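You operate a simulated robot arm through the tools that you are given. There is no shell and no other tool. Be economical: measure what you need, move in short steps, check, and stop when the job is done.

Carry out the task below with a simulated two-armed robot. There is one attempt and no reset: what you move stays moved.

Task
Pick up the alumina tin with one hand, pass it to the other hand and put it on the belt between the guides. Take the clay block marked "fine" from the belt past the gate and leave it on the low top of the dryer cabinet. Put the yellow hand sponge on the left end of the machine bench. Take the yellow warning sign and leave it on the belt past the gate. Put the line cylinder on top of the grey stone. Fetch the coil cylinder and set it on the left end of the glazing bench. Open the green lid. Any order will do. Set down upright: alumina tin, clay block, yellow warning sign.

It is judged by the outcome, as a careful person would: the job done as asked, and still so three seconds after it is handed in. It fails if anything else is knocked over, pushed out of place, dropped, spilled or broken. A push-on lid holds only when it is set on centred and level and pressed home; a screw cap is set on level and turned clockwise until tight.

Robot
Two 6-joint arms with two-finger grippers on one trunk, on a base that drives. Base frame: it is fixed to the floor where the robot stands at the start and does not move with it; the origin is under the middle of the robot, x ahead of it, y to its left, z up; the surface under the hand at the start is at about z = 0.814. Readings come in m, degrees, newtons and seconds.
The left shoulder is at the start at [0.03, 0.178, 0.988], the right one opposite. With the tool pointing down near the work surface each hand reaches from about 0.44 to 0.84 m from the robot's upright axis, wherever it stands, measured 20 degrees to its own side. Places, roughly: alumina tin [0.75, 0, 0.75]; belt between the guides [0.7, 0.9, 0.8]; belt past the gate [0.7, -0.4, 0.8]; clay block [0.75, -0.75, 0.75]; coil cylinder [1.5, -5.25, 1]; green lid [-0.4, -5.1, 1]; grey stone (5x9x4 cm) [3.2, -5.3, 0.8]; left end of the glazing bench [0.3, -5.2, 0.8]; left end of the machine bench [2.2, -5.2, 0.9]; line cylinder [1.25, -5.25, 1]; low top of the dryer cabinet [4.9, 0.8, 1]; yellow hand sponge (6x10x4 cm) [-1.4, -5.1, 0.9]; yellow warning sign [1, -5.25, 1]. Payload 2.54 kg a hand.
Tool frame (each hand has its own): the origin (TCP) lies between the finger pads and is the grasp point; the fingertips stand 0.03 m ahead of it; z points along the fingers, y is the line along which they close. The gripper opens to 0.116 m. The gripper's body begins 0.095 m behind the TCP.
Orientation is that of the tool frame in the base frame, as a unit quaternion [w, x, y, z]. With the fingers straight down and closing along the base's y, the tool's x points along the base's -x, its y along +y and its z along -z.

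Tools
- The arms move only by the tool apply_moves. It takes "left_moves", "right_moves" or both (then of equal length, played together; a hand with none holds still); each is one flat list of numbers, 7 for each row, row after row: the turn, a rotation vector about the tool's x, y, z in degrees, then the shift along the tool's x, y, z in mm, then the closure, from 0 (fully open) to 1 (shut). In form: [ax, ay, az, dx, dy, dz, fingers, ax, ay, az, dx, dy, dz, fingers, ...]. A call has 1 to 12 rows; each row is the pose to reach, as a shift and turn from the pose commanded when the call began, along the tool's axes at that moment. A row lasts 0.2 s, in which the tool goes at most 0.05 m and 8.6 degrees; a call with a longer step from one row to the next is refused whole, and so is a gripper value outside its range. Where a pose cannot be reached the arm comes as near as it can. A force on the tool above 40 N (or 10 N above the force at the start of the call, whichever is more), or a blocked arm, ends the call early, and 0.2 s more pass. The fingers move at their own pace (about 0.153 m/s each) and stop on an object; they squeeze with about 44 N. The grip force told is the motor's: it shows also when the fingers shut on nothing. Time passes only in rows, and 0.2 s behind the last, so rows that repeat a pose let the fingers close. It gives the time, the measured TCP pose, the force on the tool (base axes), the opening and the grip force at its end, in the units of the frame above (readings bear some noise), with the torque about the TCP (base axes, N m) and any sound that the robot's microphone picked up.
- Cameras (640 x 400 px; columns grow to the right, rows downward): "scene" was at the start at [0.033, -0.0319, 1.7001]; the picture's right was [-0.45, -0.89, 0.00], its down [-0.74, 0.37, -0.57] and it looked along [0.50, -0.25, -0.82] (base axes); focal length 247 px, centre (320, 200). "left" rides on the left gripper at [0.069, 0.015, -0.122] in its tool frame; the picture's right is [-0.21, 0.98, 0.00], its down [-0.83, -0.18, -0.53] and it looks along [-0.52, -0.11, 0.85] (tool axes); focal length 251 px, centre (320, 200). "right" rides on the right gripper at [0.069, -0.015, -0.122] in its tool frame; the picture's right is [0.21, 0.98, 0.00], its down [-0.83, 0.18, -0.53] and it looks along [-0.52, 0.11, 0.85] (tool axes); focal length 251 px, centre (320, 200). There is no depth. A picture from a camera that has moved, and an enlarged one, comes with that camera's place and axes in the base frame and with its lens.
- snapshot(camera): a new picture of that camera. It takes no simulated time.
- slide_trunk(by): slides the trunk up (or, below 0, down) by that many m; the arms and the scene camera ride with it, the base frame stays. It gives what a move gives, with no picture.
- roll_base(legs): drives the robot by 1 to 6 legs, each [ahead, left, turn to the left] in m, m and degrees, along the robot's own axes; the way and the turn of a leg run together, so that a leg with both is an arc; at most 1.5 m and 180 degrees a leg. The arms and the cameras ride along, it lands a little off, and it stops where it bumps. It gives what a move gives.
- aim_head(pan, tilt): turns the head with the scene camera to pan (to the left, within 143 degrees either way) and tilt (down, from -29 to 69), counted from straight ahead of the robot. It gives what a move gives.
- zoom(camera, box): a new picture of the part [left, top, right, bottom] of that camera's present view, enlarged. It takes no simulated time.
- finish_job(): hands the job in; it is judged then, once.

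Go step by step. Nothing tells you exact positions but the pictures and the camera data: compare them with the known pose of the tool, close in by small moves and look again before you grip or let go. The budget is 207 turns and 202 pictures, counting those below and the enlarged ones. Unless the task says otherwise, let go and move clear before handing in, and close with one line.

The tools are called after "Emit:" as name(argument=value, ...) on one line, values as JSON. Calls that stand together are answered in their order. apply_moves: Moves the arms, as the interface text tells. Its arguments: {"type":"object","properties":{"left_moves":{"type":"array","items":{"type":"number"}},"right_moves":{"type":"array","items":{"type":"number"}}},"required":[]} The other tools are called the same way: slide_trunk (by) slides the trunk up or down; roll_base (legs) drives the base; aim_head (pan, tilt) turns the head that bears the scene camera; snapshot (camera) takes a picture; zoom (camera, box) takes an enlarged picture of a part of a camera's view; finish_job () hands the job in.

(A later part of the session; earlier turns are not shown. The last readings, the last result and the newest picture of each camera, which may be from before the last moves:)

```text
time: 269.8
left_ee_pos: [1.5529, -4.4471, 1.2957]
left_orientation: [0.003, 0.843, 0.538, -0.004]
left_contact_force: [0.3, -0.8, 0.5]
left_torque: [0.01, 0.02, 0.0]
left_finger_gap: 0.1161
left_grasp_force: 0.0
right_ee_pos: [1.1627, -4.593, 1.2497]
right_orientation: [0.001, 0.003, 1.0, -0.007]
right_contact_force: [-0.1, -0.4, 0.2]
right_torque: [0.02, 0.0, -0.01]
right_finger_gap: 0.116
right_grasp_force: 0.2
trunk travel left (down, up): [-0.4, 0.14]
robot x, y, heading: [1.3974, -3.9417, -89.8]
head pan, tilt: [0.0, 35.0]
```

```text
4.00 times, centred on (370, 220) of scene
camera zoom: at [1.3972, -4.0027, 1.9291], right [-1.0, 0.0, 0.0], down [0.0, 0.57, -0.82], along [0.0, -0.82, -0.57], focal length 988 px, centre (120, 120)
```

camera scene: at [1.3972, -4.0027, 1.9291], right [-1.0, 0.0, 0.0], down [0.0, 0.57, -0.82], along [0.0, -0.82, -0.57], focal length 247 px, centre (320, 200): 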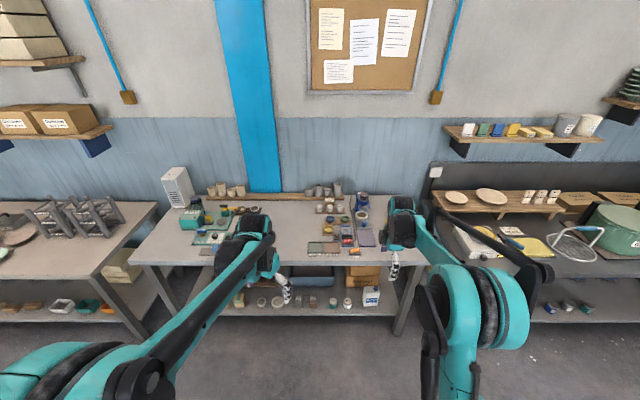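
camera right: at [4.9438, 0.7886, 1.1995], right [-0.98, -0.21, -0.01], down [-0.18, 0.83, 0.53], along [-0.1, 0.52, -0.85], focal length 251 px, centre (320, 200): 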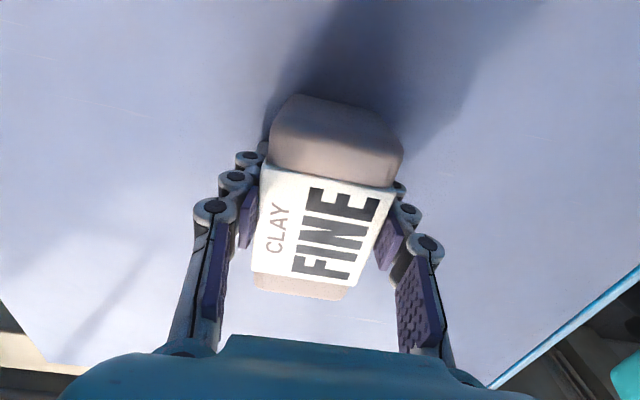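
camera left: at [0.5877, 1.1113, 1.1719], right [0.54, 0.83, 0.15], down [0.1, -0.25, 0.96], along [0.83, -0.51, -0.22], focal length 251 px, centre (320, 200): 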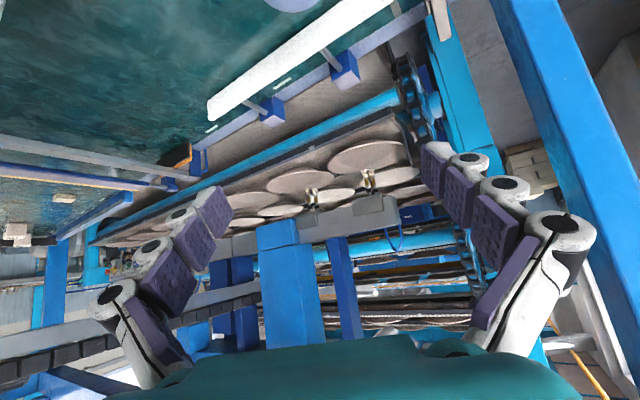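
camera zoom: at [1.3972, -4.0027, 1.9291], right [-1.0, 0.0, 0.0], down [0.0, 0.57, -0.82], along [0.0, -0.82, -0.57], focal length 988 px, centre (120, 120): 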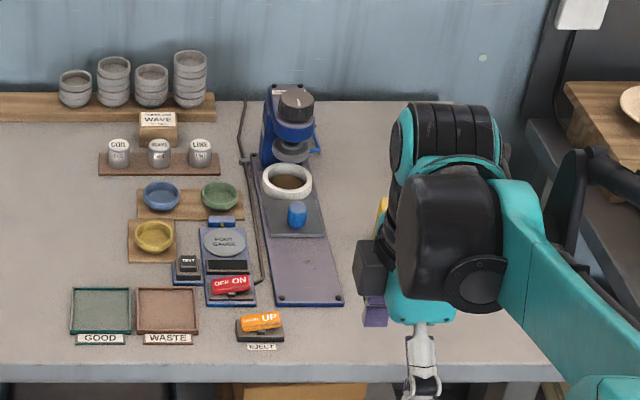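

COIL, WAVE and LINE cylinders stand on a small board near x 1.40/1.33/1.26, y≈−5.35. I lower the trunk a bit and move in.

Emit:
slide_trunk(by=-0.1)

Emit:
roll_base(legs=[[0.5, 0.1, -0.2]])

Emit:
snapshot(camera="right")

Emit:
snapshot(camera="left")

```text
time: 271.1
left_ee_pos: [1.5526, -4.4476, 1.1959]
left_orientation: [0.002, 0.843, 0.538, -0.004]
left_contact_force: [0.2, 0.3, -0.6]
left_torque: [0.0, -0.01, 0.0]
left_finger_gap: 0.116
left_grasp_force: 0.1
right_ee_pos: [1.161, -4.5924, 1.1505]
right_orientation: [0.001, 0.002, 1.0, -0.007]
right_contact_force: [-0.3, 0.0, -0.2]
right_torque: [-0.02, -0.01, -0.01]
right_finger_gap: 0.1161
right_grasp_force: 0.1
trunk travel left (down, up): [-0.3, 0.24]
robot x, y, heading: [1.4017, -3.9443, -89.7]
head pan, tilt: [0.0, 35.0]
```

```text
time: 274.1
left_ee_pos: [1.6509, -4.9408, 1.1948]
left_orientation: [0.003, 0.844, 0.536, -0.005]
left_contact_force: [-0.7, -0.5, -0.7]
left_torque: [0.02, -0.01, -0.02]
left_finger_gap: 0.1159
left_grasp_force: 0.2
right_ee_pos: [1.2602, -5.0849, 1.1492]
right_orientation: [0.001, 0.004, 1.0, -0.006]
right_contact_force: [0.8, 0.1, 0.0]
right_torque: [-0.01, -0.01, -0.01]
right_finger_gap: 0.116
right_grasp_force: 0.1
trunk travel left (down, up): [-0.3, 0.24]
robot x, y, heading: [1.5017, -4.439, -89.9]
head pan, tilt: [0.0, 35.0]
```

```text
90 pictures are left
camera right: at [1.1908, -5.1002, 1.2703], right [-0.21, 0.98, -0.01], down [0.83, 0.18, 0.53], along [0.52, 0.1, -0.85], focal length 251 px, centre (320, 200)
```

right: 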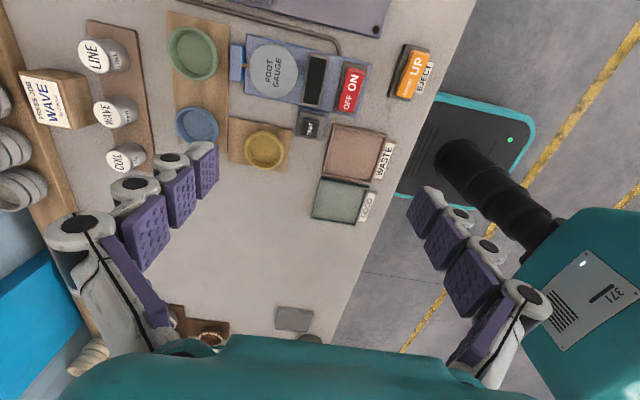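

```text
89 pictures are left
camera left: at [1.6952, -4.8837, 1.316], right [0.79, -0.61, 0.0], down [-0.51, -0.67, 0.54], along [-0.33, -0.43, -0.84], focal length 251 px, centre (320, 200)
```

left: 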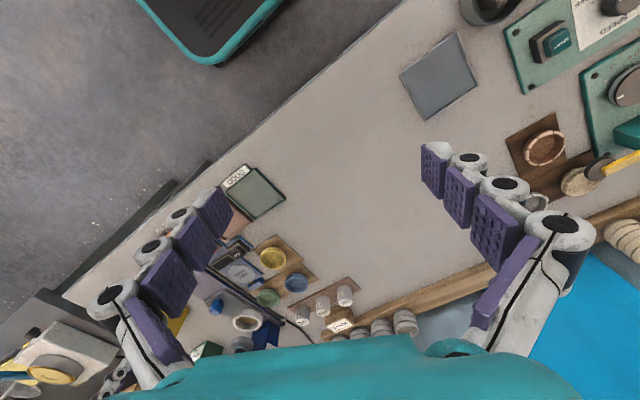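

LINE is at (1.26, −5.357) and COIL at (1.387, −5.354), tops at z≈0.941. I move the base 0.14 closer and bring the right hand above LINE.

Emit:
roll_base(legs=[[0.14, 0, 0]])

Emit:
apply_moves(right_moves=[0, 0, 0, 0, -44, 20, 0, 0, 0, 0, 0, -88, 40, 0.2, 0, 0, 0, 0, -130, 60, 0.3, 0, 0, 0, 0, -130, 90, 0.3])

Emit:
snapshot(camera="right")

```text
time: 275.4
left_ee_pos: [1.6519, -5.0804, 1.1961]
left_orientation: [0.003, 0.843, 0.537, -0.005]
left_contact_force: [0.6, 0.6, 1.1]
left_torque: [0.02, -0.02, -0.02]
left_finger_gap: 0.1161
left_grasp_force: 0.0
right_ee_pos: [1.2614, -5.2252, 1.1498]
right_orientation: [0.001, 0.002, 1.0, -0.007]
right_contact_force: [-0.8, -0.8, 0.0]
right_torque: [0.05, 0.0, 0.01]
right_finger_gap: 0.1159
right_grasp_force: 0.0
trunk travel left (down, up): [-0.3, 0.24]
robot x, y, heading: [1.4958, -4.5766, -89.9]
head pan, tilt: [0.0, 35.0]
```

```text
time: 276.4
left_ee_pos: [1.6527, -5.0794, 1.1961]
left_orientation: [0.002, 0.844, 0.536, -0.005]
left_contact_force: [-1.0, 0.7, 0.9]
left_torque: [-0.04, 0.02, 0.0]
left_finger_gap: 0.1159
left_grasp_force: 0.1
right_ee_pos: [1.2601, -5.3555, 1.0613]
right_orientation: [0.001, 0.003, 1.0, -0.007]
right_contact_force: [0.3, -0.3, 1.5]
right_torque: [-0.03, 0.0, 0.0]
right_finger_gap: 0.0813
right_grasp_force: 0.0
trunk travel left (down, up): [-0.3, 0.24]
robot x, y, heading: [1.5004, -4.5803, -90.0]
head pan, tilt: [0.0, 35.0]
```

```text
88 pictures are left
camera right: at [1.1913, -5.3717, 1.1818], right [-0.21, 0.98, -0.01], down [0.83, 0.18, 0.53], along [0.52, 0.1, -0.85], focal length 251 px, centre (320, 200)
```

right: 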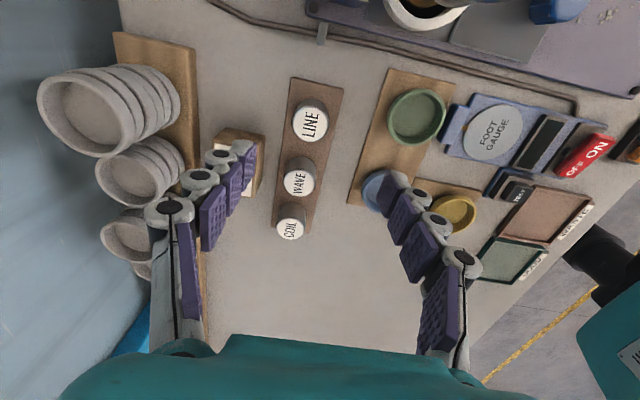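

LINE is about 12 mm further back. I correct, descend and grip.

Emit:
apply_moves(right_moves=[0, 0, 0, 3, -13, 40, 0.3, 0, 0, 0, 3, -13, 85, 0.3, 0, 0, 0, 3, -13, 120, 0.3, 0, 0, 0, 3, -13, 131, 0.3, 0, 0, 0, 3, -13, 131, 0.7, 0, 0, 0, 3, -13, 131, 1, 0, 0, 0, 3, -13, 131, 1])

Emit:
snapshot(camera="right")

```text
time: 278.0
left_ee_pos: [1.6532, -5.0807, 1.1957]
left_orientation: [0.002, 0.843, 0.537, -0.005]
left_contact_force: [-0.8, 0.8, 0.3]
left_torque: [0.03, -0.03, -0.02]
left_finger_gap: 0.1159
left_grasp_force: 0.1
right_ee_pos: [1.2581, -5.3677, 0.9323]
right_orientation: [0.001, 0.002, 1.0, -0.008]
right_contact_force: [0.2, 0.3, 2.3]
right_torque: [0.06, -0.07, -0.03]
right_finger_gap: 0.0366
right_grasp_force: 44.2
right hand out of reach, approached as far as the arm can: row 4, 5, 6, 7
trunk travel left (down, up): [-0.3, 0.24]
robot x, y, heading: [1.5006, -4.5803, -90.0]
head pan, tilt: [0.0, 35.0]
```

```text
87 pictures are left
camera right: at [1.1889, -5.3811, 1.053], right [-0.21, 0.98, -0.02], down [0.83, 0.19, 0.53], along [0.52, 0.1, -0.85], focal length 251 px, centre (320, 200)
```

right: 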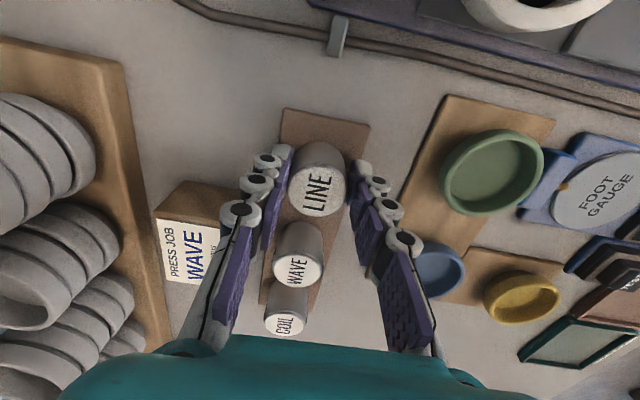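

LINE is gripped. I lift and retract the right hand, rotate the left to close along y, and shift the base right for COIL.

Emit:
apply_moves(left_moves=[0, 0, 8.1, 0, 0, 0, 0, 0, 0, 16.2, 0, 0, 0, 0, 0, 0, 24.4, 0, 0, 0, 0.1, 0, 0, 32.5, 0, 0, 0, 0.2, 0, 0, 40.6, 0, 0, 0, 0.3, 0, 0, 48.8, 0, 0, 0, 0.3, 0, 0, 56.9, 0, 0, 0, 0.3, 0, 0, 65, 0, 0, 0, 0.3], right_moves=[0, 0, 0, 0, 0, -45, 1, 0, 0, 0, 0, 0, -90, 1, 0, 0, 0, 0, 0, -135, 1, 0, 0, 0, 0, 40, -160, 1, 0, 0, 0, 0, 80, -180, 1, 0, 0, 0, 0, 120, -200, 1, 0, 0, 0, 0, 160, -210, 1, 0, 0, 0, 0, 180, -210, 1])

Emit:
roll_base(legs=[[0.03, -0.28, 0]])

Emit:
snapshot(camera="left")

```text
time: 279.8
left_ee_pos: [1.6527, -5.0796, 1.1962]
left_orientation: [0.006, 1.0, -0.002, -0.003]
left_contact_force: [-0.7, -0.4, 0.7]
left_torque: [-0.02, 0.0, 0.0]
left_finger_gap: 0.0811
left_grasp_force: 0.1
right_ee_pos: [1.2574, -5.185, 1.1405]
right_orientation: [0.001, 0.002, 1.0, -0.006]
right_contact_force: [0.7, 0.0, -0.9]
right_torque: [-0.01, 0.02, 0.01]
right_finger_gap: 0.0365
right_grasp_force: 43.8
trunk travel left (down, up): [-0.3, 0.24]
robot x, y, heading: [1.498, -4.5745, -89.9]
head pan, tilt: [0.0, 35.0]
```

```text
time: 281.8
left_ee_pos: [1.3706, -5.1115, 1.1961]
left_orientation: [0.005, 1.0, 0.0, -0.002]
left_contact_force: [0.8, -0.2, 0.3]
left_torque: [-0.01, -0.02, 0.02]
left_finger_gap: 0.0812
left_grasp_force: 0.0
right_ee_pos: [0.9753, -5.2144, 1.1397]
right_orientation: [0.001, 0.003, 1.0, -0.006]
right_contact_force: [0.6, 0.6, -1.7]
right_torque: [-0.01, -0.02, -0.02]
right_finger_gap: 0.0364
right_grasp_force: 44.3
trunk travel left (down, up): [-0.3, 0.24]
robot x, y, heading: [1.2166, -4.6072, -89.9]
head pan, tilt: [0.0, 35.0]
```

```text
86 pictures are left
camera left: at [1.4405, -5.124, 1.3168], right [-0.22, -0.98, 0.01], down [-0.82, 0.19, 0.54], along [-0.52, 0.11, -0.84], focal length 251 px, centre (320, 200)
```

left: 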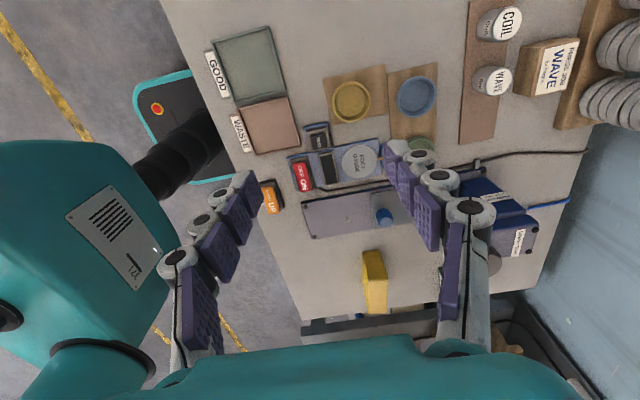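

COIL is at about (1.40, −5.36). I bring the left hand above it.

Emit:
apply_moves(left_moves=[0, 0, 0, 4, 42, 10, 0.3, 0, 0, 0, 8, 84, 20, 0.3, 0, 0, 0, 12, 126, 35, 0.3, 0, 0, 0, 18, 168, 50, 0.3, 0, 0, 0, 24, 210, 70, 0.3, 0, 0, 0, 27, 245, 95, 0.3, 0, 0, 0, 27, 248, 136, 0.3])

Emit:
snapshot(camera="left")

```text
time: 283.4
left_ee_pos: [1.3981, -5.3607, 1.0618]
left_orientation: [0.005, 1.0, 0.0, -0.003]
left_contact_force: [0.0, -0.1, 0.3]
left_torque: [0.0, -0.04, 0.01]
left_finger_gap: 0.0812
left_grasp_force: 0.2
right_ee_pos: [0.9777, -5.2144, 1.1393]
right_orientation: [0.002, 0.003, 1.0, -0.006]
right_contact_force: [1.1, 0.5, 0.0]
right_torque: [-0.02, -0.02, 0.0]
right_finger_gap: 0.0364
right_grasp_force: 44.2
trunk travel left (down, up): [-0.3, 0.24]
robot x, y, heading: [1.2184, -4.6112, -89.8]
head pan, tilt: [0.0, 35.0]
```

```text
85 pictures are left
camera left: at [1.4677, -5.3749, 1.1826], right [-0.22, -0.98, 0.01], down [-0.82, 0.19, 0.54], along [-0.53, 0.11, -0.84], focal length 251 px, centre (320, 200)
```

left: 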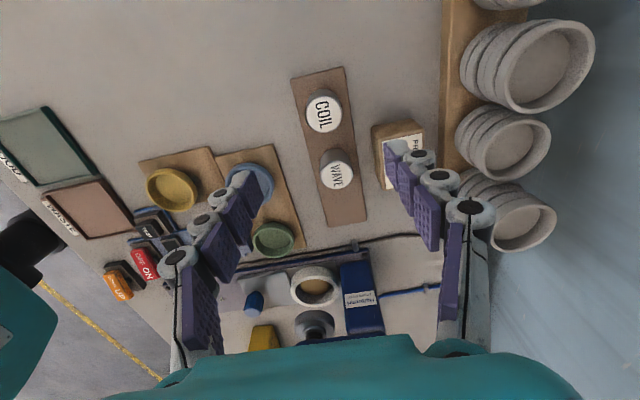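

Emit:
apply_moves(left_moves=[0, 0, 0, 12, 8, 30, 0.3, 0, 0, 0, 12, 8, 75, 0.3, 0, 0, 0, 12, 8, 115, 0.3, 0, 0, 0, 12, 8, 130, 0.3, 0, 0, 0, 12, 8, 130, 0.7, 0, 0, 0, 12, 8, 130, 1, 0, 0, 0, 12, 8, 130, 1])

Emit:
snapshot(camera="left")

```text
time: 285.0
left_ee_pos: [1.4093, -5.3682, 0.9324]
left_orientation: [0.004, 1.0, -0.001, -0.002]
left_contact_force: [-0.7, 0.3, 0.4]
left_torque: [0.01, -0.01, 0.02]
left_finger_gap: 0.0364
left_grasp_force: 44.1
right_ee_pos: [0.9762, -5.2145, 1.1402]
right_orientation: [0.001, 0.003, 1.0, -0.007]
right_contact_force: [0.6, -0.9, -1.7]
right_torque: [0.02, 0.03, 0.01]
right_finger_gap: 0.0365
right_grasp_force: 44.4
trunk travel left (down, up): [-0.3, 0.24]
robot x, y, heading: [1.2169, -4.6089, -89.8]
head pan, tilt: [0.0, 35.0]
```

```text
84 pictures are left
camera left: at [1.4782, -5.3819, 1.0531], right [-0.22, -0.98, 0.01], down [-0.82, 0.19, 0.54], along [-0.53, 0.11, -0.84], focal length 251 px, centre (320, 200)
```

left: 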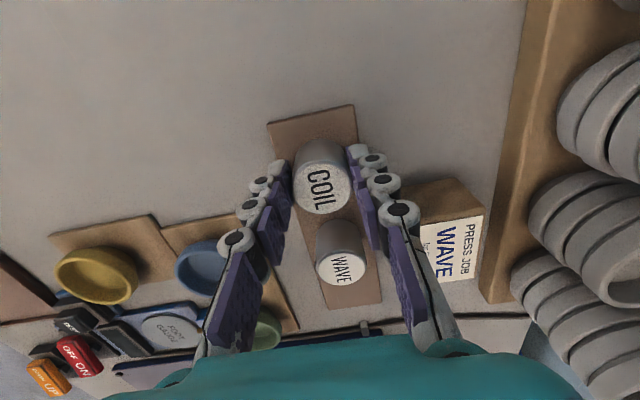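

COIL gripped. I lift it, back off a little and strafe to the glazing bench.

Emit:
apply_moves(left_moves=[0, 0, 0, 0, 0, -45, 1, 0, 0, 0, 0, 0, -90, 1, 0, 0, 0, 0, 0, -135, 1, 0, 0, 0, 0, -40, -160, 1, 0, 0, 0, 0, -80, -180, 1, 0, 0, 0, 0, -120, -200, 1, 0, 0, 0, 0, -160, -210, 1])

Emit:
roll_base(legs=[[-0.4, 0, -0.2], [0, -1.1, 0]])

Emit:
aim_head(pan=0, tilt=42)

Emit:
snapshot(camera="scene")

```text
time: 286.6
left_ee_pos: [1.4081, -5.2044, 1.1418]
left_orientation: [0.006, 1.0, -0.001, -0.003]
left_contact_force: [-0.8, 0.7, -1.1]
left_torque: [0.01, -0.02, 0.01]
left_finger_gap: 0.0365
left_grasp_force: 43.9
right_ee_pos: [0.9775, -5.2132, 1.1424]
right_orientation: [0.001, 0.002, 1.0, -0.008]
right_contact_force: [-0.2, 0.5, -1.5]
right_torque: [0.0, -0.02, 0.0]
right_finger_gap: 0.0366
right_grasp_force: 44.1
trunk travel left (down, up): [-0.3, 0.24]
robot x, y, heading: [1.2177, -4.6091, -89.7]
head pan, tilt: [0.0, 35.0]
```

```text
time: 294.3
left_ee_pos: [0.3056, -4.8084, 1.141]
left_orientation: [0.005, 1.0, -0.001, -0.003]
left_contact_force: [-0.5, -0.9, -1.0]
left_torque: [0.01, -0.01, 0.04]
left_finger_gap: 0.0366
left_grasp_force: 44.2
right_ee_pos: [-0.1257, -4.8153, 1.14]
right_orientation: [0.001, 0.004, 1.0, -0.007]
right_contact_force: [-0.3, -0.7, -1.1]
right_torque: [0.06, 0.03, 0.0]
right_finger_gap: 0.0364
right_grasp_force: 44.1
trunk travel left (down, up): [-0.3, 0.24]
robot x, y, heading: [0.1172, -4.2115, -90.0]
head pan, tilt: [0.0, 35.0]
```

```text
time: 295.0
left_ee_pos: [0.3049, -4.8093, 1.1398]
left_orientation: [0.005, 1.0, -0.001, -0.003]
left_contact_force: [-0.3, -0.8, -2.0]
left_torque: [0.0, 0.0, -0.02]
left_finger_gap: 0.0364
left_grasp_force: 44.0
right_ee_pos: [-0.1248, -4.8157, 1.14]
right_orientation: [0.0, 0.003, 1.0, -0.006]
right_contact_force: [-0.9, 0.0, -1.3]
right_torque: [0.0, -0.05, 0.05]
right_finger_gap: 0.0364
right_grasp_force: 44.4
trunk travel left (down, up): [-0.3, 0.24]
robot x, y, heading: [0.1208, -4.2089, -90.0]
head pan, tilt: [0.0, 42.0]
```

```text
83 pictures are left
camera scene: at [0.115, -4.2625, 1.8185], right [-1.0, 0.0, 0.0], down [0.0, 0.67, -0.74], along [0.0, -0.74, -0.67], focal length 247 px, centre (320, 200)
```

scene: 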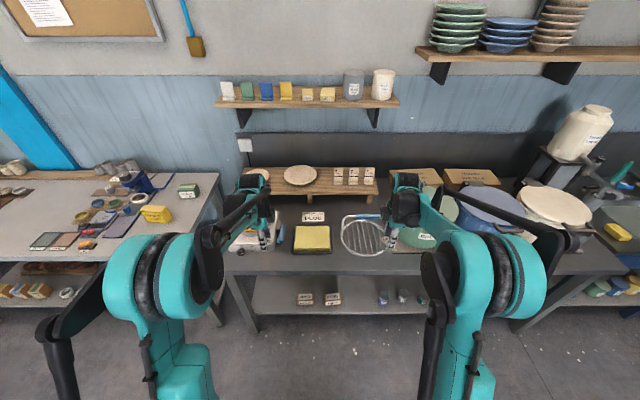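

Emit:
zoom(camera="scene", box=[200, 160, 400, 285])

Emit:
snapshot(camera="left")

```text
3.20 times, centred on (300, 222) of scene
camera zoom: at [0.115, -4.2625, 1.8185], right [-1.0, 0.0, 0.0], down [0.0, 0.67, -0.74], along [0.0, -0.74, -0.67], focal length 791 px, centre (384, 128)
```

zoom: 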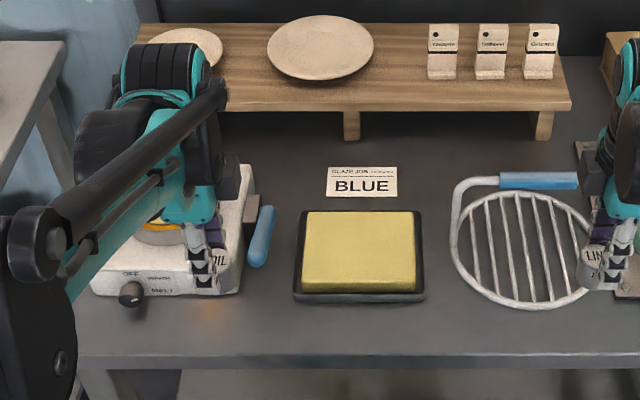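

```text
81 pictures are left
camera left: at [0.3756, -4.8225, 1.2617], right [-0.22, -0.98, 0.01], down [-0.82, 0.19, 0.54], along [-0.53, 0.11, -0.84], focal length 251 px, centre (320, 200)
```

left: 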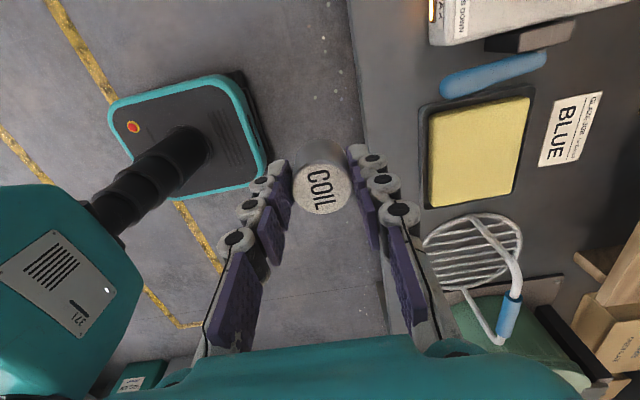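

Free spot at the left end: about (0.30, −4.95), in front of the scale and brush. I move the coil over it and lower.

Emit:
apply_moves(left_moves=[0, 0, 0, 0, 47, 0, 1, 0, 0, 0, 0, 94, 10, 1, 0, 0, 0, 0, 141, 25, 1, 0, 0, 0, 0, 141, 70, 1, 0, 0, 0, 0, 141, 115, 1, 0, 0, 0, 0, 141, 160, 1, 0, 0, 0, 0, 141, 200, 1, 0, 0, 0, 0, 141, 225, 1])

Emit:
snapshot(camera="left")

```text
time: 296.8
left_ee_pos: [0.3042, -4.9484, 0.9216]
left_orientation: [0.007, 1.0, -0.001, -0.001]
left_contact_force: [2.0, -0.1, 31.4]
left_torque: [-0.65, 0.15, 0.05]
left_finger_gap: 0.037
left_grasp_force: 44.0
right_ee_pos: [-0.1264, -4.8104, 1.1426]
right_orientation: [0.002, 0.003, 1.0, -0.008]
right_contact_force: [0.1, 0.8, -0.9]
right_torque: [-0.02, -0.02, -0.03]
right_finger_gap: 0.0361
right_grasp_force: 44.6
trunk travel left (down, up): [-0.3, 0.24]
robot x, y, heading: [0.1173, -4.2083, -89.7]
head pan, tilt: [0.0, 42.0]
```

```text
80 pictures are left
camera left: at [0.3737, -4.9615, 1.0425], right [-0.22, -0.98, 0.02], down [-0.82, 0.19, 0.53], along [-0.52, 0.1, -0.85], focal length 251 px, centre (320, 200)
```

left: 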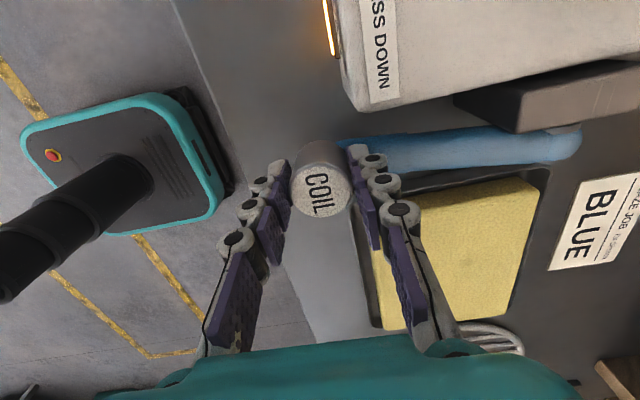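

The rear fingertip rests on the brush handle. I raise, shift 22 mm toward the front, and lower again.

Emit:
apply_moves(left_moves=[0, 0, 0, 0, 0, -25, 1, 0, 0, 0, 12, -25, -25, 1, 0, 0, 0, 12, -25, 0, 1, 0, 0, 0, 12, -25, 12, 1, 0, 0, 0, 12, -25, 22, 1, 0, 0, 0, 12, -25, 30, 1, 0, 0, 0, 12, -25, 36, 1])

Emit:
snapshot(camera="left")

```text
time: 298.4
left_ee_pos: [0.3167, -4.9253, 0.8828]
left_orientation: [0.007, 1.0, -0.001, -0.001]
left_contact_force: [7.2, -0.2, 11.4]
left_torque: [0.04, -0.16, 0.05]
left_finger_gap: 0.0363
left_grasp_force: 44.1
right_ee_pos: [-0.1253, -4.813, 1.1418]
right_orientation: [0.001, 0.004, 1.0, -0.008]
right_contact_force: [-0.1, -0.1, -1.2]
right_torque: [-0.03, 0.02, 0.0]
right_finger_gap: 0.0366
right_grasp_force: 44.0
trunk travel left (down, up): [-0.3, 0.24]
robot x, y, heading: [0.1154, -4.2084, -89.9]
head pan, tilt: [0.0, 42.0]
```

```text
79 pictures are left
camera left: at [0.387, -4.9402, 1.0037], right [-0.22, -0.98, 0.01], down [-0.82, 0.19, 0.54], along [-0.52, 0.11, -0.84], focal length 251 px, centre (320, 200)
```

left: 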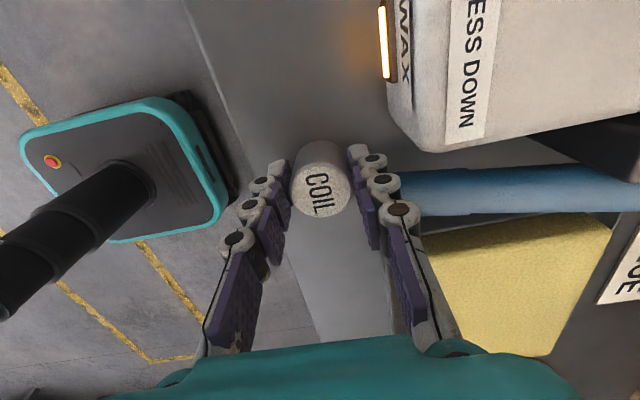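

The cylinder is on the bench now. I open just enough and rise.

Emit:
apply_moves(left_moves=[0, 0, 0, 0, 0, -1, 0.8, 0, 0, 0, 0, 0, -1, 0.58, 0, 0, 0, 0, 0, -1, 0.55, 0, 0, 0, 0, 0, -30, 0.55, 0, 0, 0, 0, 0, -75, 0.4, 0, 0, 0, 0, 0, -120, 0.2, 0, 0, 0, 0, 0, -165, 0, 0, 0, 0, 0, 0, -210, 0])

Emit:
snapshot(camera="left")

```text
time: 300.2
left_ee_pos: [0.3172, -4.9226, 1.0925]
left_orientation: [0.004, 1.0, 0.0, -0.003]
left_contact_force: [0.0, 0.3, 0.5]
left_torque: [-0.04, -0.03, -0.01]
left_finger_gap: 0.116
left_grasp_force: 0.0
right_ee_pos: [-0.1265, -4.8144, 1.1405]
right_orientation: [0.001, 0.003, 1.0, -0.007]
right_contact_force: [0.0, -0.8, -0.4]
right_torque: [-0.02, -0.02, 0.01]
right_finger_gap: 0.0365
right_grasp_force: 44.2
trunk travel left (down, up): [-0.3, 0.24]
robot x, y, heading: [0.1183, -4.2076, -89.7]
head pan, tilt: [0.0, 42.0]
```

```text
78 pictures are left
camera left: at [0.3868, -4.9371, 1.2133], right [-0.22, -0.98, 0.01], down [-0.82, 0.19, 0.54], along [-0.53, 0.11, -0.84], focal length 251 px, centre (320, 200)
```

left: 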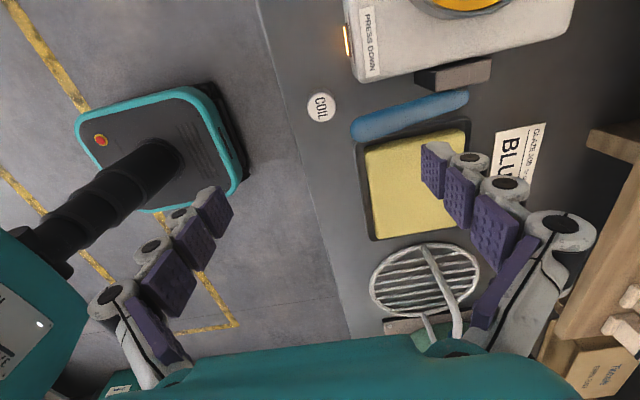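

COIL stands on the glazing bench. Now I back off slightly and move to the green lid.

Emit:
roll_base(legs=[[-0.2, 0, 0], [0, -0.65, 0]])

Emit:
snapshot(camera="scene")

Emit:
zoom(camera="scene", box=[200, 130, 440, 280])

```text
time: 305.0
left_ee_pos: [-0.335, -4.7265, 1.0917]
left_orientation: [0.005, 1.0, 0.0, -0.003]
left_contact_force: [0.0, 1.0, 0.6]
left_torque: [0.03, 0.01, 0.04]
left_finger_gap: 0.116
left_grasp_force: 0.1
right_ee_pos: [-0.7797, -4.619, 1.1408]
right_orientation: [0.001, 0.002, 1.0, -0.007]
right_contact_force: [1.0, -0.3, -1.1]
right_torque: [0.06, 0.0, 0.0]
right_finger_gap: 0.0364
right_grasp_force: 43.7
trunk travel left (down, up): [-0.3, 0.24]
robot x, y, heading: [-0.5397, -4.0102, -90.1]
head pan, tilt: [0.0, 42.0]
```

```text
77 pictures are left
camera scene: at [-0.5388, -4.0653, 1.8185], right [-1.0, 0.0, 0.0], down [0.0, 0.67, -0.74], along [0.0, -0.74, -0.67], focal length 247 px, centre (320, 200)
```

scene: 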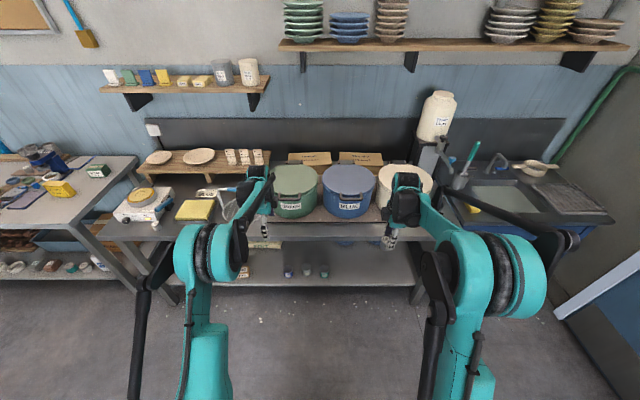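

```text
2.67 times, centred on (320, 205) of scene
camera zoom: at [-0.5388, -4.0653, 1.8185], right [-1.0, 0.0, 0.0], down [0.0, 0.67, -0.74], along [0.0, -0.74, -0.67], focal length 659 px, centre (320, 187)
```

zoom: 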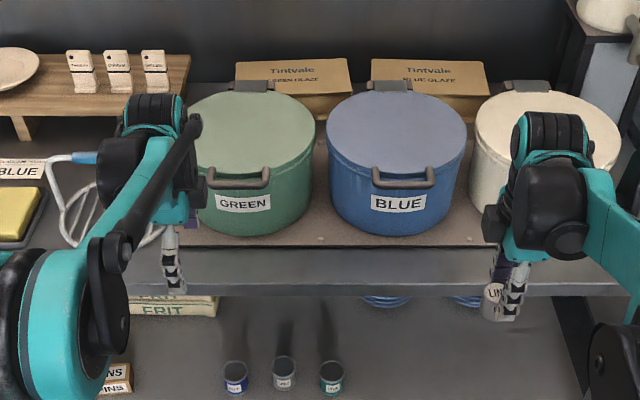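

The pots have rear-hinged lids with a front bar handle; the green bar is near (−0.385, −4.98, z≈1.0). I'll hook it from below with closed, pitched fingers of the left hand. First I reorient that hand.

Emit:
apply_moves(left_moves=[0, 0, -8.2, -5, -18, -5, 0, 0, 0, -16.4, -9, -36, -9, 0.2, 0, 0, -24.6, -14, -55, -14, 0.5, 0, 0, -32.8, -18, -73, -18, 0.8, 0, 0, -41, -23, -91, -23, 1, 0, 0, -49.2, -27, -109, -27, 1, 0, 0, -57.4, -32, -127, -32, 1, 0, 0, -65.6, -36, -145, -36, 1, 0, 0, -73.8, -41, -164, -41, 1, 0, 0, -82, -45, -182, -45, 1, 0, 0, -90, -50, -200, -50, 1])

Emit:
apply_moves(left_moves=[0, -8.5, 0, 0, 0, 10, 1, 0, -17, 0, 0, 0, 20, 1, 0, -25.5, 0, 0, 0, 30, 1, 0, -34, 0, 0, 0, 40, 1, 0, -42.5, 0, 0, 0, 50, 1, 0, -51, 0, 0, 0, 60, 1, 0, -59.5, 0, 0, 0, 70, 1])

Emit:
roll_base(legs=[[0.3, 0, 0]])

Emit:
snapshot(camera="left")

```text
time: 307.4
left_ee_pos: [-0.3848, -4.5254, 1.1397]
left_orientation: [0.002, 0.706, 0.708, -0.006]
left_contact_force: [-0.5, 0.6, -0.2]
left_torque: [0.0, -0.01, -0.01]
left_finger_gap: 0.0
left_grasp_force: 28.5
right_ee_pos: [-0.779, -4.6184, 1.1407]
right_orientation: [0.0, 0.002, 1.0, -0.008]
right_contact_force: [1.0, 0.2, -1.3]
right_torque: [0.02, 0.02, -0.01]
right_finger_gap: 0.0365
right_grasp_force: 43.7
trunk travel left (down, up): [-0.3, 0.24]
robot x, y, heading: [-0.5373, -4.0107, -90.0]
head pan, tilt: [0.0, 42.0]
```

```text
time: 309.0
left_ee_pos: [-0.3883, -4.5557, 1.1405]
left_orientation: [0.353, 0.611, 0.613, -0.354]
left_contact_force: [0.1, -0.4, 0.3]
left_torque: [0.0, 0.02, -0.01]
left_finger_gap: 0.0
left_grasp_force: 28.7
left hand out of reach, approached as far as the arm can: row 6, 7
right_ee_pos: [-0.778, -4.6196, 1.1402]
right_orientation: [0.0, 0.002, 1.0, -0.006]
right_contact_force: [-0.4, 0.7, -1.0]
right_torque: [0.01, 0.0, -0.03]
right_finger_gap: 0.0364
right_grasp_force: 43.6
trunk travel left (down, up): [-0.3, 0.24]
robot x, y, heading: [-0.5367, -4.0129, -89.7]
head pan, tilt: [0.0, 42.0]
```

```text
time: 311.1
left_ee_pos: [-0.387, -4.8588, 1.1407]
left_orientation: [0.352, 0.611, 0.614, -0.354]
left_contact_force: [-0.1, 0.3, 0.2]
left_torque: [0.02, 0.03, -0.01]
left_finger_gap: 0.0
left_grasp_force: 28.5
right_ee_pos: [-0.7766, -4.9202, 1.1403]
right_orientation: [0.001, 0.001, 1.0, -0.006]
right_contact_force: [-0.2, 0.1, -0.8]
right_torque: [0.02, 0.02, -0.04]
right_finger_gap: 0.0362
right_grasp_force: 43.4
trunk travel left (down, up): [-0.3, 0.24]
robot x, y, heading: [-0.5357, -4.3127, -90.0]
head pan, tilt: [0.0, 42.0]
```

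```text
75 pictures are left
camera left: at [-0.3717, -4.7172, 1.141], right [0.98, -0.11, 0.18], down [-0.18, 0.05, 0.98], along [-0.11, -0.99, 0.03], focal length 251 px, centre (320, 200)
```

left: 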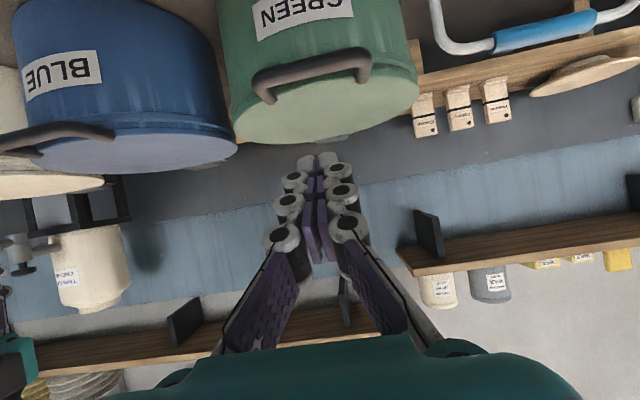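

The bar is at about (−0.386, −4.956, 1.029), with the hinge near y −5.295. I lower the closed fingers in front of and below the bar.

Emit:
apply_moves(left_moves=[0, 0, 0, 35, 0, 20, 1, 0, 0, 0, 70, 0, 40, 1, 0, 0, 0, 105, 0, 60, 1, 0, 0, 0, 139, 0, 80, 1])

Emit:
snapshot(camera="left")

```text
time: 312.1
left_ee_pos: [-0.3979, -4.9426, 1.0909]
left_orientation: [0.349, 0.613, 0.615, -0.353]
left_contact_force: [0.6, -1.0, -0.5]
left_torque: [0.02, -0.02, -0.02]
left_finger_gap: 0.0
left_grasp_force: 28.5
left hand out of reach, approached as far as the arm can: row 1, 2, 3, 4
right_ee_pos: [-0.7781, -4.9224, 1.138]
right_orientation: [0.001, 0.001, 1.0, -0.005]
right_contact_force: [-0.4, -0.8, -1.1]
right_torque: [0.04, 0.04, 0.02]
right_finger_gap: 0.0364
right_grasp_force: 43.6
trunk travel left (down, up): [-0.3, 0.24]
robot x, y, heading: [-0.5373, -4.3088, -90.0]
head pan, tilt: [0.0, 42.0]
```

```text
74 pictures are left
camera left: at [-0.3824, -4.8018, 1.0928], right [0.98, -0.11, 0.18], down [-0.18, 0.04, 0.98], along [-0.11, -0.99, 0.02], focal length 251 px, centre (320, 200)
```

left: 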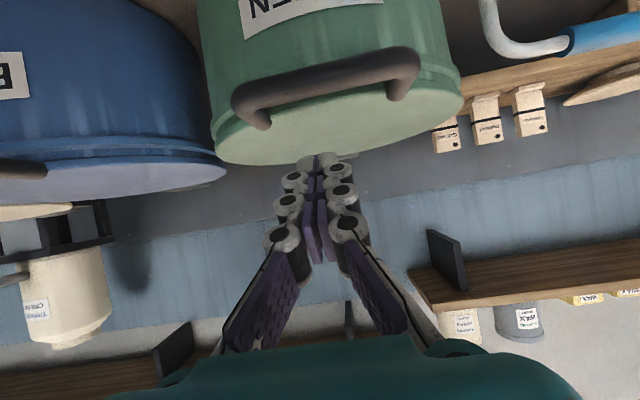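

Too close to the body for that pose. I back the base 0.17 m, then lower and move in.

Emit:
roll_base(legs=[[-0.17, 0, 0]])

Emit:
apply_moves(left_moves=[0, 0, 0, 24, 11, 14, 1, 0, 0, 0, 48, 11, 30, 1, 0, 0, 0, 60, 11, 65, 1, 0, 0, 0, 45, 11, 105, 1, 0, 0, 0, 35, 11, 125, 1])

Emit:
snapshot(camera="left")

```text
time: 313.5
left_ee_pos: [-0.3983, -4.7685, 1.0933]
left_orientation: [0.35, 0.613, 0.614, -0.353]
left_contact_force: [0.4, 0.1, -0.2]
left_torque: [0.0, 0.04, 0.02]
left_finger_gap: 0.0
left_grasp_force: 28.6
right_ee_pos: [-0.778, -4.7495, 1.142]
right_orientation: [0.001, 0.003, 1.0, -0.008]
right_contact_force: [-0.7, 0.8, -1.5]
right_torque: [0.02, 0.0, -0.01]
right_finger_gap: 0.0364
right_grasp_force: 43.9
trunk travel left (down, up): [-0.3, 0.24]
robot x, y, heading: [-0.5368, -4.146, -89.8]
head pan, tilt: [0.0, 42.0]
```

```text
time: 314.7
left_ee_pos: [-0.3885, -4.8607, 0.9994]
left_orientation: [0.35, 0.613, 0.615, -0.352]
left_contact_force: [0.3, -0.2, 0.1]
left_torque: [0.0, 0.01, 0.0]
left_finger_gap: 0.0
left_grasp_force: 28.4
left hand out of reach, approached as far as the arm can: row 1, 2, 3, 4
right_ee_pos: [-0.7794, -4.7492, 1.1407]
right_orientation: [0.001, 0.003, 1.0, -0.006]
right_contact_force: [-0.3, 0.4, -1.4]
right_torque: [-0.01, 0.0, 0.02]
right_finger_gap: 0.0361
right_grasp_force: 44.2
trunk travel left (down, up): [-0.3, 0.24]
robot x, y, heading: [-0.5378, -4.1432, -90.2]
head pan, tilt: [0.0, 42.0]
```

```text
73 pictures are left
camera left: at [-0.3729, -4.7197, 1.0003], right [0.98, -0.11, 0.18], down [-0.18, 0.04, 0.98], along [-0.12, -0.99, 0.02], focal length 251 px, centre (320, 200)
```

left: 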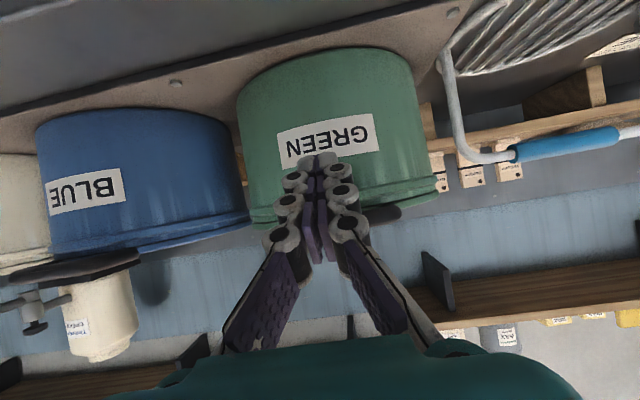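

The fingertips sit just below bar level in front of it. I slide them under the bar and begin lifting.

Emit:
apply_moves(left_moves=[0, 0, 0, -22, 0, 39, 1, 0, 0, 0, -42, 0, 74, 1, 0, 0, 0, -59, 0, 70, 1, 0, 0, 0, -95, 0, 51, 1, 0, 0, 0, -132, 0, 31, 1])

Emit:
snapshot(camera="left")

Emit:
zoom(camera="scene", box=[200, 130, 440, 280])

```text
time: 315.9
left_ee_pos: [-0.3867, -4.9532, 1.0982]
left_orientation: [0.35, 0.613, 0.615, -0.352]
left_contact_force: [0.2, 2.4, -0.1]
left_torque: [0.04, 0.04, 0.01]
left_finger_gap: 0.0
left_grasp_force: 28.5
right_ee_pos: [-0.7787, -4.7482, 1.1411]
right_orientation: [0.0, 0.002, 1.0, -0.007]
right_contact_force: [-0.3, 0.0, -1.6]
right_torque: [0.0, 0.04, -0.04]
right_finger_gap: 0.0364
right_grasp_force: 44.5
trunk travel left (down, up): [-0.3, 0.24]
robot x, y, heading: [-0.5395, -4.1439, -89.6]
head pan, tilt: [0.0, 42.0]
```

```text
72 pictures are left
camera left: at [-0.3715, -4.8125, 1.0991], right [0.98, -0.11, 0.18], down [-0.18, 0.04, 0.98], along [-0.12, -0.99, 0.02], focal length 251 px, centre (320, 200)
```

left: 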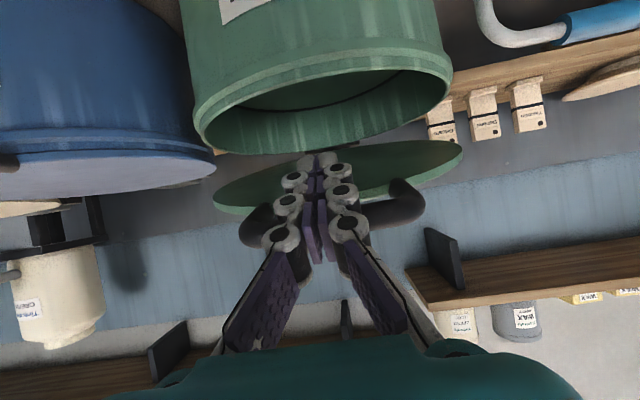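

```text
2.67 times, centred on (320, 205) of scene
camera zoom: at [-0.538, -4.1948, 1.8186], right [-1.0, 0.0, 0.0], down [0.0, 0.67, -0.74], along [0.0, -0.74, -0.67], focal length 659 px, centre (320, 187)
```

zoom: 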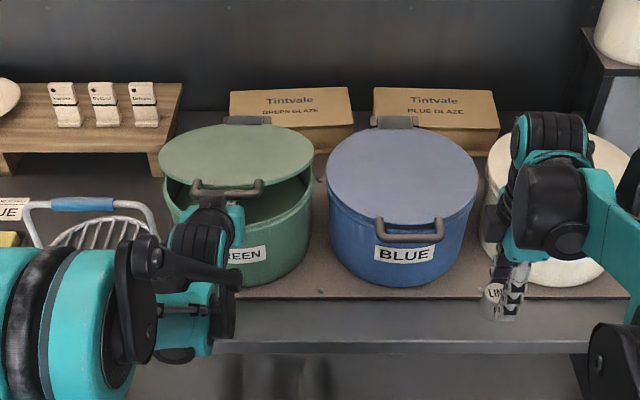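

The lid is lifting nicely. I continue along the arc to about 45°.

Emit:
apply_moves(left_moves=[0, 0, 0, -42, 0, -10, 1, 0, 0, 0, -84, 0, -18, 1, 0, 0, 0, -127, 0, -18, 1, 0, 0, 0, -169, 0, -15, 1])

Emit:
zoom(camera="scene", box=[160, 80, 400, 230])

```text
time: 316.9
left_ee_pos: [-0.3874, -5.0266, 1.2527]
left_orientation: [0.35, 0.613, 0.614, -0.353]
left_contact_force: [0.0, 0.3, -2.7]
left_torque: [0.12, -0.01, 0.0]
left_finger_gap: 0.0002
left_grasp_force: 28.9
right_ee_pos: [-0.7787, -4.7504, 1.1408]
right_orientation: [0.001, 0.002, 1.0, -0.006]
right_contact_force: [0.4, -0.1, -1.1]
right_torque: [0.01, 0.01, -0.01]
right_finger_gap: 0.0365
right_grasp_force: 44.1
trunk travel left (down, up): [-0.3, 0.24]
robot x, y, heading: [-0.5348, -4.1429, -89.8]
head pan, tilt: [0.0, 42.0]
```

```text
2.67 times, centred on (280, 155) of scene
camera zoom: at [-0.538, -4.1971, 1.8185], right [-1.0, 0.0, 0.0], down [0.0, 0.67, -0.74], along [0.0, -0.74, -0.67], focal length 659 px, centre (427, 320)
```

zoom: 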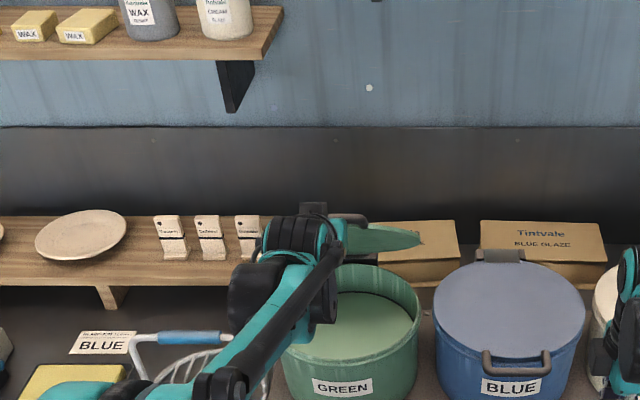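

At about 45°. Now I let the base carry the hand forward 0.2 m, which swings the lid further up.

Emit:
roll_base(legs=[[0.2, 0, 0]])

Emit:
snapshot(camera="left")

Emit:
snapshot(camera="scene")

```text
time: 317.8
left_ee_pos: [-0.3882, -5.0457, 1.2623]
left_orientation: [0.354, 0.611, 0.611, -0.357]
left_contact_force: [0.0, 19.1, 21.2]
left_torque: [-0.35, 0.04, 0.04]
left_finger_gap: 0.0059
left_grasp_force: 28.6
right_ee_pos: [-0.7776, -4.771, 1.1421]
right_orientation: [0.001, 0.002, 1.0, -0.009]
right_contact_force: [0.5, 1.1, -1.1]
right_torque: [0.02, -0.01, 0.03]
right_finger_gap: 0.0365
right_grasp_force: 43.8
trunk travel left (down, up): [-0.3, 0.24]
robot x, y, heading: [-0.533, -4.1665, -90.0]
head pan, tilt: [0.0, 42.0]
stopped in leg 1: the force on the tool passed its limit at 86 N (the readings are from after the stop); the commanded pose is now the measured one
```

```text
69 pictures are left
camera left: at [-0.3719, -4.9055, 1.2611], right [0.98, -0.11, 0.18], down [-0.18, 0.06, 0.98], along [-0.12, -0.99, 0.04], focal length 251 px, centre (320, 200)
```

left: 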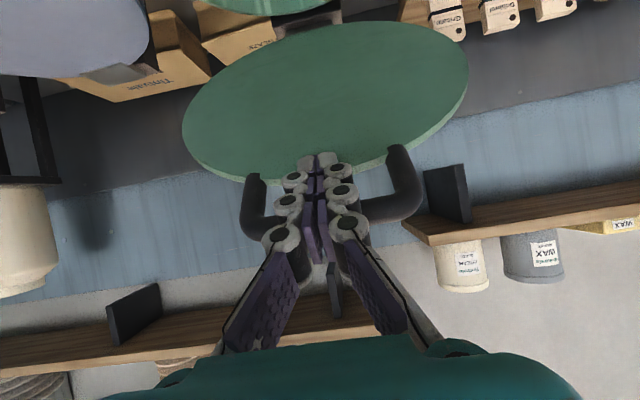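

```text
68 pictures are left
camera scene: at [-0.5384, -4.2141, 1.8188], right [-1.0, 0.0, 0.0], down [0.0, 0.67, -0.75], along [0.0, -0.75, -0.67], focal length 247 px, centre (320, 200)
```

scene: 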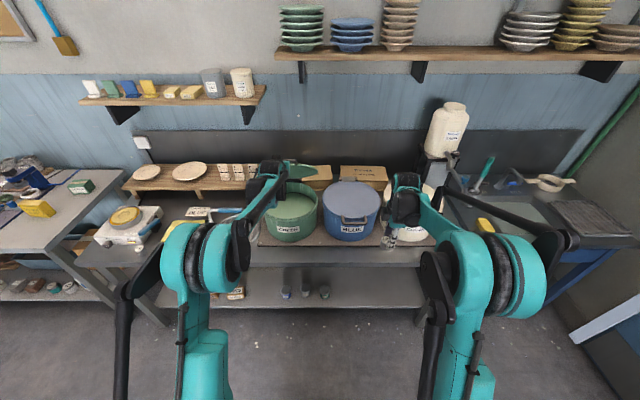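

The bar wedged against the finger. I follow the arc with the arm instead, lifting as well as advancing.

Emit:
apply_moves(left_moves=[0, 0, 0, -23, 0, -4, 1, 0, 0, 0, -45, 0, 6, 1, 0, 0, 0, -66, 0, 16, 1, 0, 0, 0, -84, 0, 26, 1, 0, 0, 0, -100, 0, 37, 1, 0, 0, 0, -118, 0, 50, 1, 0, 0, 0, -134, 0, 62, 1])

Emit:
snapshot(camera="left")

```text
time: 319.4
left_ee_pos: [-0.3855, -5.1551, 1.335]
left_orientation: [0.351, 0.612, 0.613, -0.355]
left_contact_force: [0.6, 0.7, 0.5]
left_torque: [-0.01, -0.01, -0.01]
left_finger_gap: 0.0002
left_grasp_force: 28.3
left hand out of reach, approached as far as the arm can: row 7
right_ee_pos: [-0.7775, -4.7756, 1.1411]
right_orientation: [0.001, 0.002, 1.0, -0.007]
right_contact_force: [0.5, 0.0, -0.4]
right_torque: [-0.02, 0.01, -0.01]
right_finger_gap: 0.0366
right_grasp_force: 44.4
trunk travel left (down, up): [-0.3, 0.24]
robot x, y, heading: [-0.5368, -4.167, -90.1]
head pan, tilt: [0.0, 42.0]
```

```text
67 pictures are left
camera left: at [-0.3702, -5.0149, 1.3348], right [0.98, -0.11, 0.18], down [-0.18, 0.05, 0.98], along [-0.12, -0.99, 0.03], focal length 251 px, centre (320, 200)
```

left: 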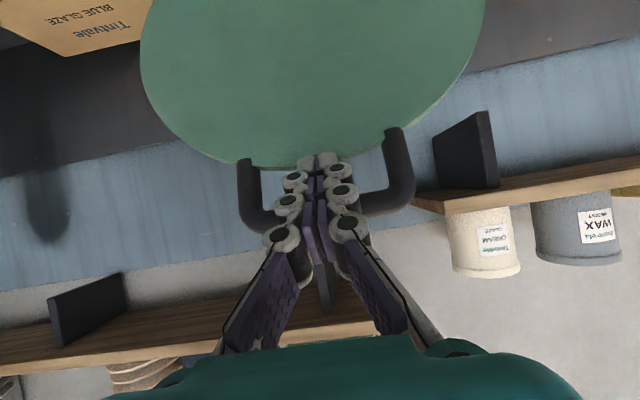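

Lid at about 72°. I slide the fingertips 45 mm down its underside, away from the bar, then push forward with the base.

Emit:
apply_moves(left_moves=[0, 0, 0, 20, 0, 11, 1, 0, 0, 0, 39, 0, 22, 1])

Emit:
roll_base(legs=[[0.12, 0, 0]])

Emit:
snapshot(camera="left")

Emit:
zoom(camera="scene", box=[180, 80, 420, 230])

```text
time: 320.0
left_ee_pos: [-0.386, -5.155, 1.289]
left_orientation: [0.352, 0.612, 0.613, -0.355]
left_contact_force: [-0.2, 0.0, -0.3]
left_torque: [0.01, 0.0, -0.01]
left_finger_gap: 0.0
left_grasp_force: 28.6
right_ee_pos: [-0.7769, -4.776, 1.1396]
right_orientation: [0.0, 0.003, 1.0, -0.007]
right_contact_force: [0.5, 0.1, -2.1]
right_torque: [0.01, -0.01, 0.0]
right_finger_gap: 0.0363
right_grasp_force: 43.7
trunk travel left (down, up): [-0.3, 0.24]
robot x, y, heading: [-0.5364, -4.1707, -89.9]
head pan, tilt: [0.0, 42.0]
```

```text
time: 321.2
left_ee_pos: [-0.3847, -5.2772, 1.2879]
left_orientation: [0.352, 0.612, 0.613, -0.354]
left_contact_force: [0.9, 0.8, 0.1]
left_torque: [-0.01, -0.01, -0.02]
left_finger_gap: 0.0
left_grasp_force: 28.9
right_ee_pos: [-0.7763, -4.8979, 1.1396]
right_orientation: [0.001, 0.002, 1.0, -0.006]
right_contact_force: [0.2, -0.5, -1.4]
right_torque: [0.03, 0.03, 0.0]
right_finger_gap: 0.0365
right_grasp_force: 44.3
trunk travel left (down, up): [-0.3, 0.24]
robot x, y, heading: [-0.5339, -4.2902, -89.8]
head pan, tilt: [0.0, 42.0]
```

```text
66 pictures are left
camera left: at [-0.3697, -5.1371, 1.289], right [0.98, -0.11, 0.18], down [-0.18, 0.05, 0.98], along [-0.11, -0.99, 0.03], focal length 251 px, centre (320, 200)
```

left: 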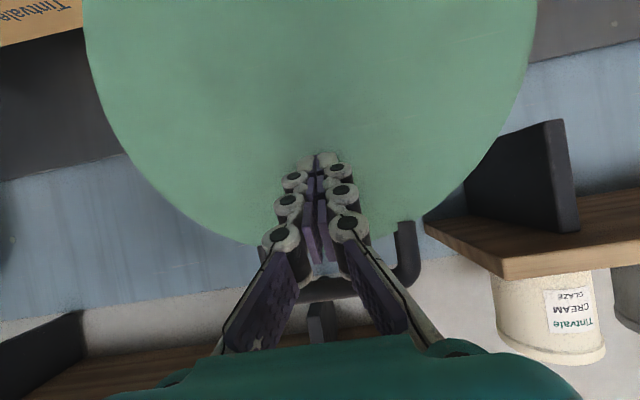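

```text
2.67 times, centred on (300, 155) of scene
camera zoom: at [-0.5376, -4.3455, 1.8184], right [-1.0, 0.0, 0.0], down [0.0, 0.67, -0.74], along [0.0, -0.74, -0.67], focal length 659 px, centre (373, 320)
```

zoom: 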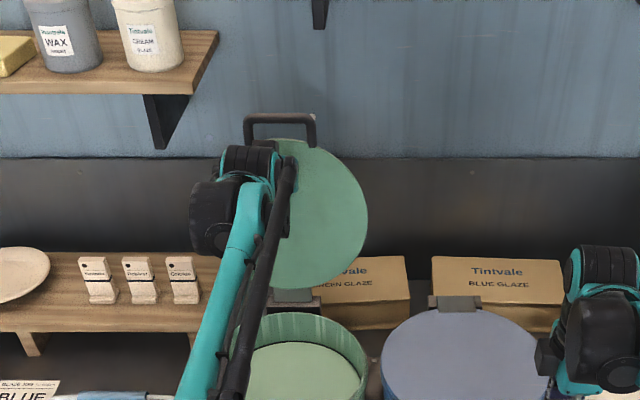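

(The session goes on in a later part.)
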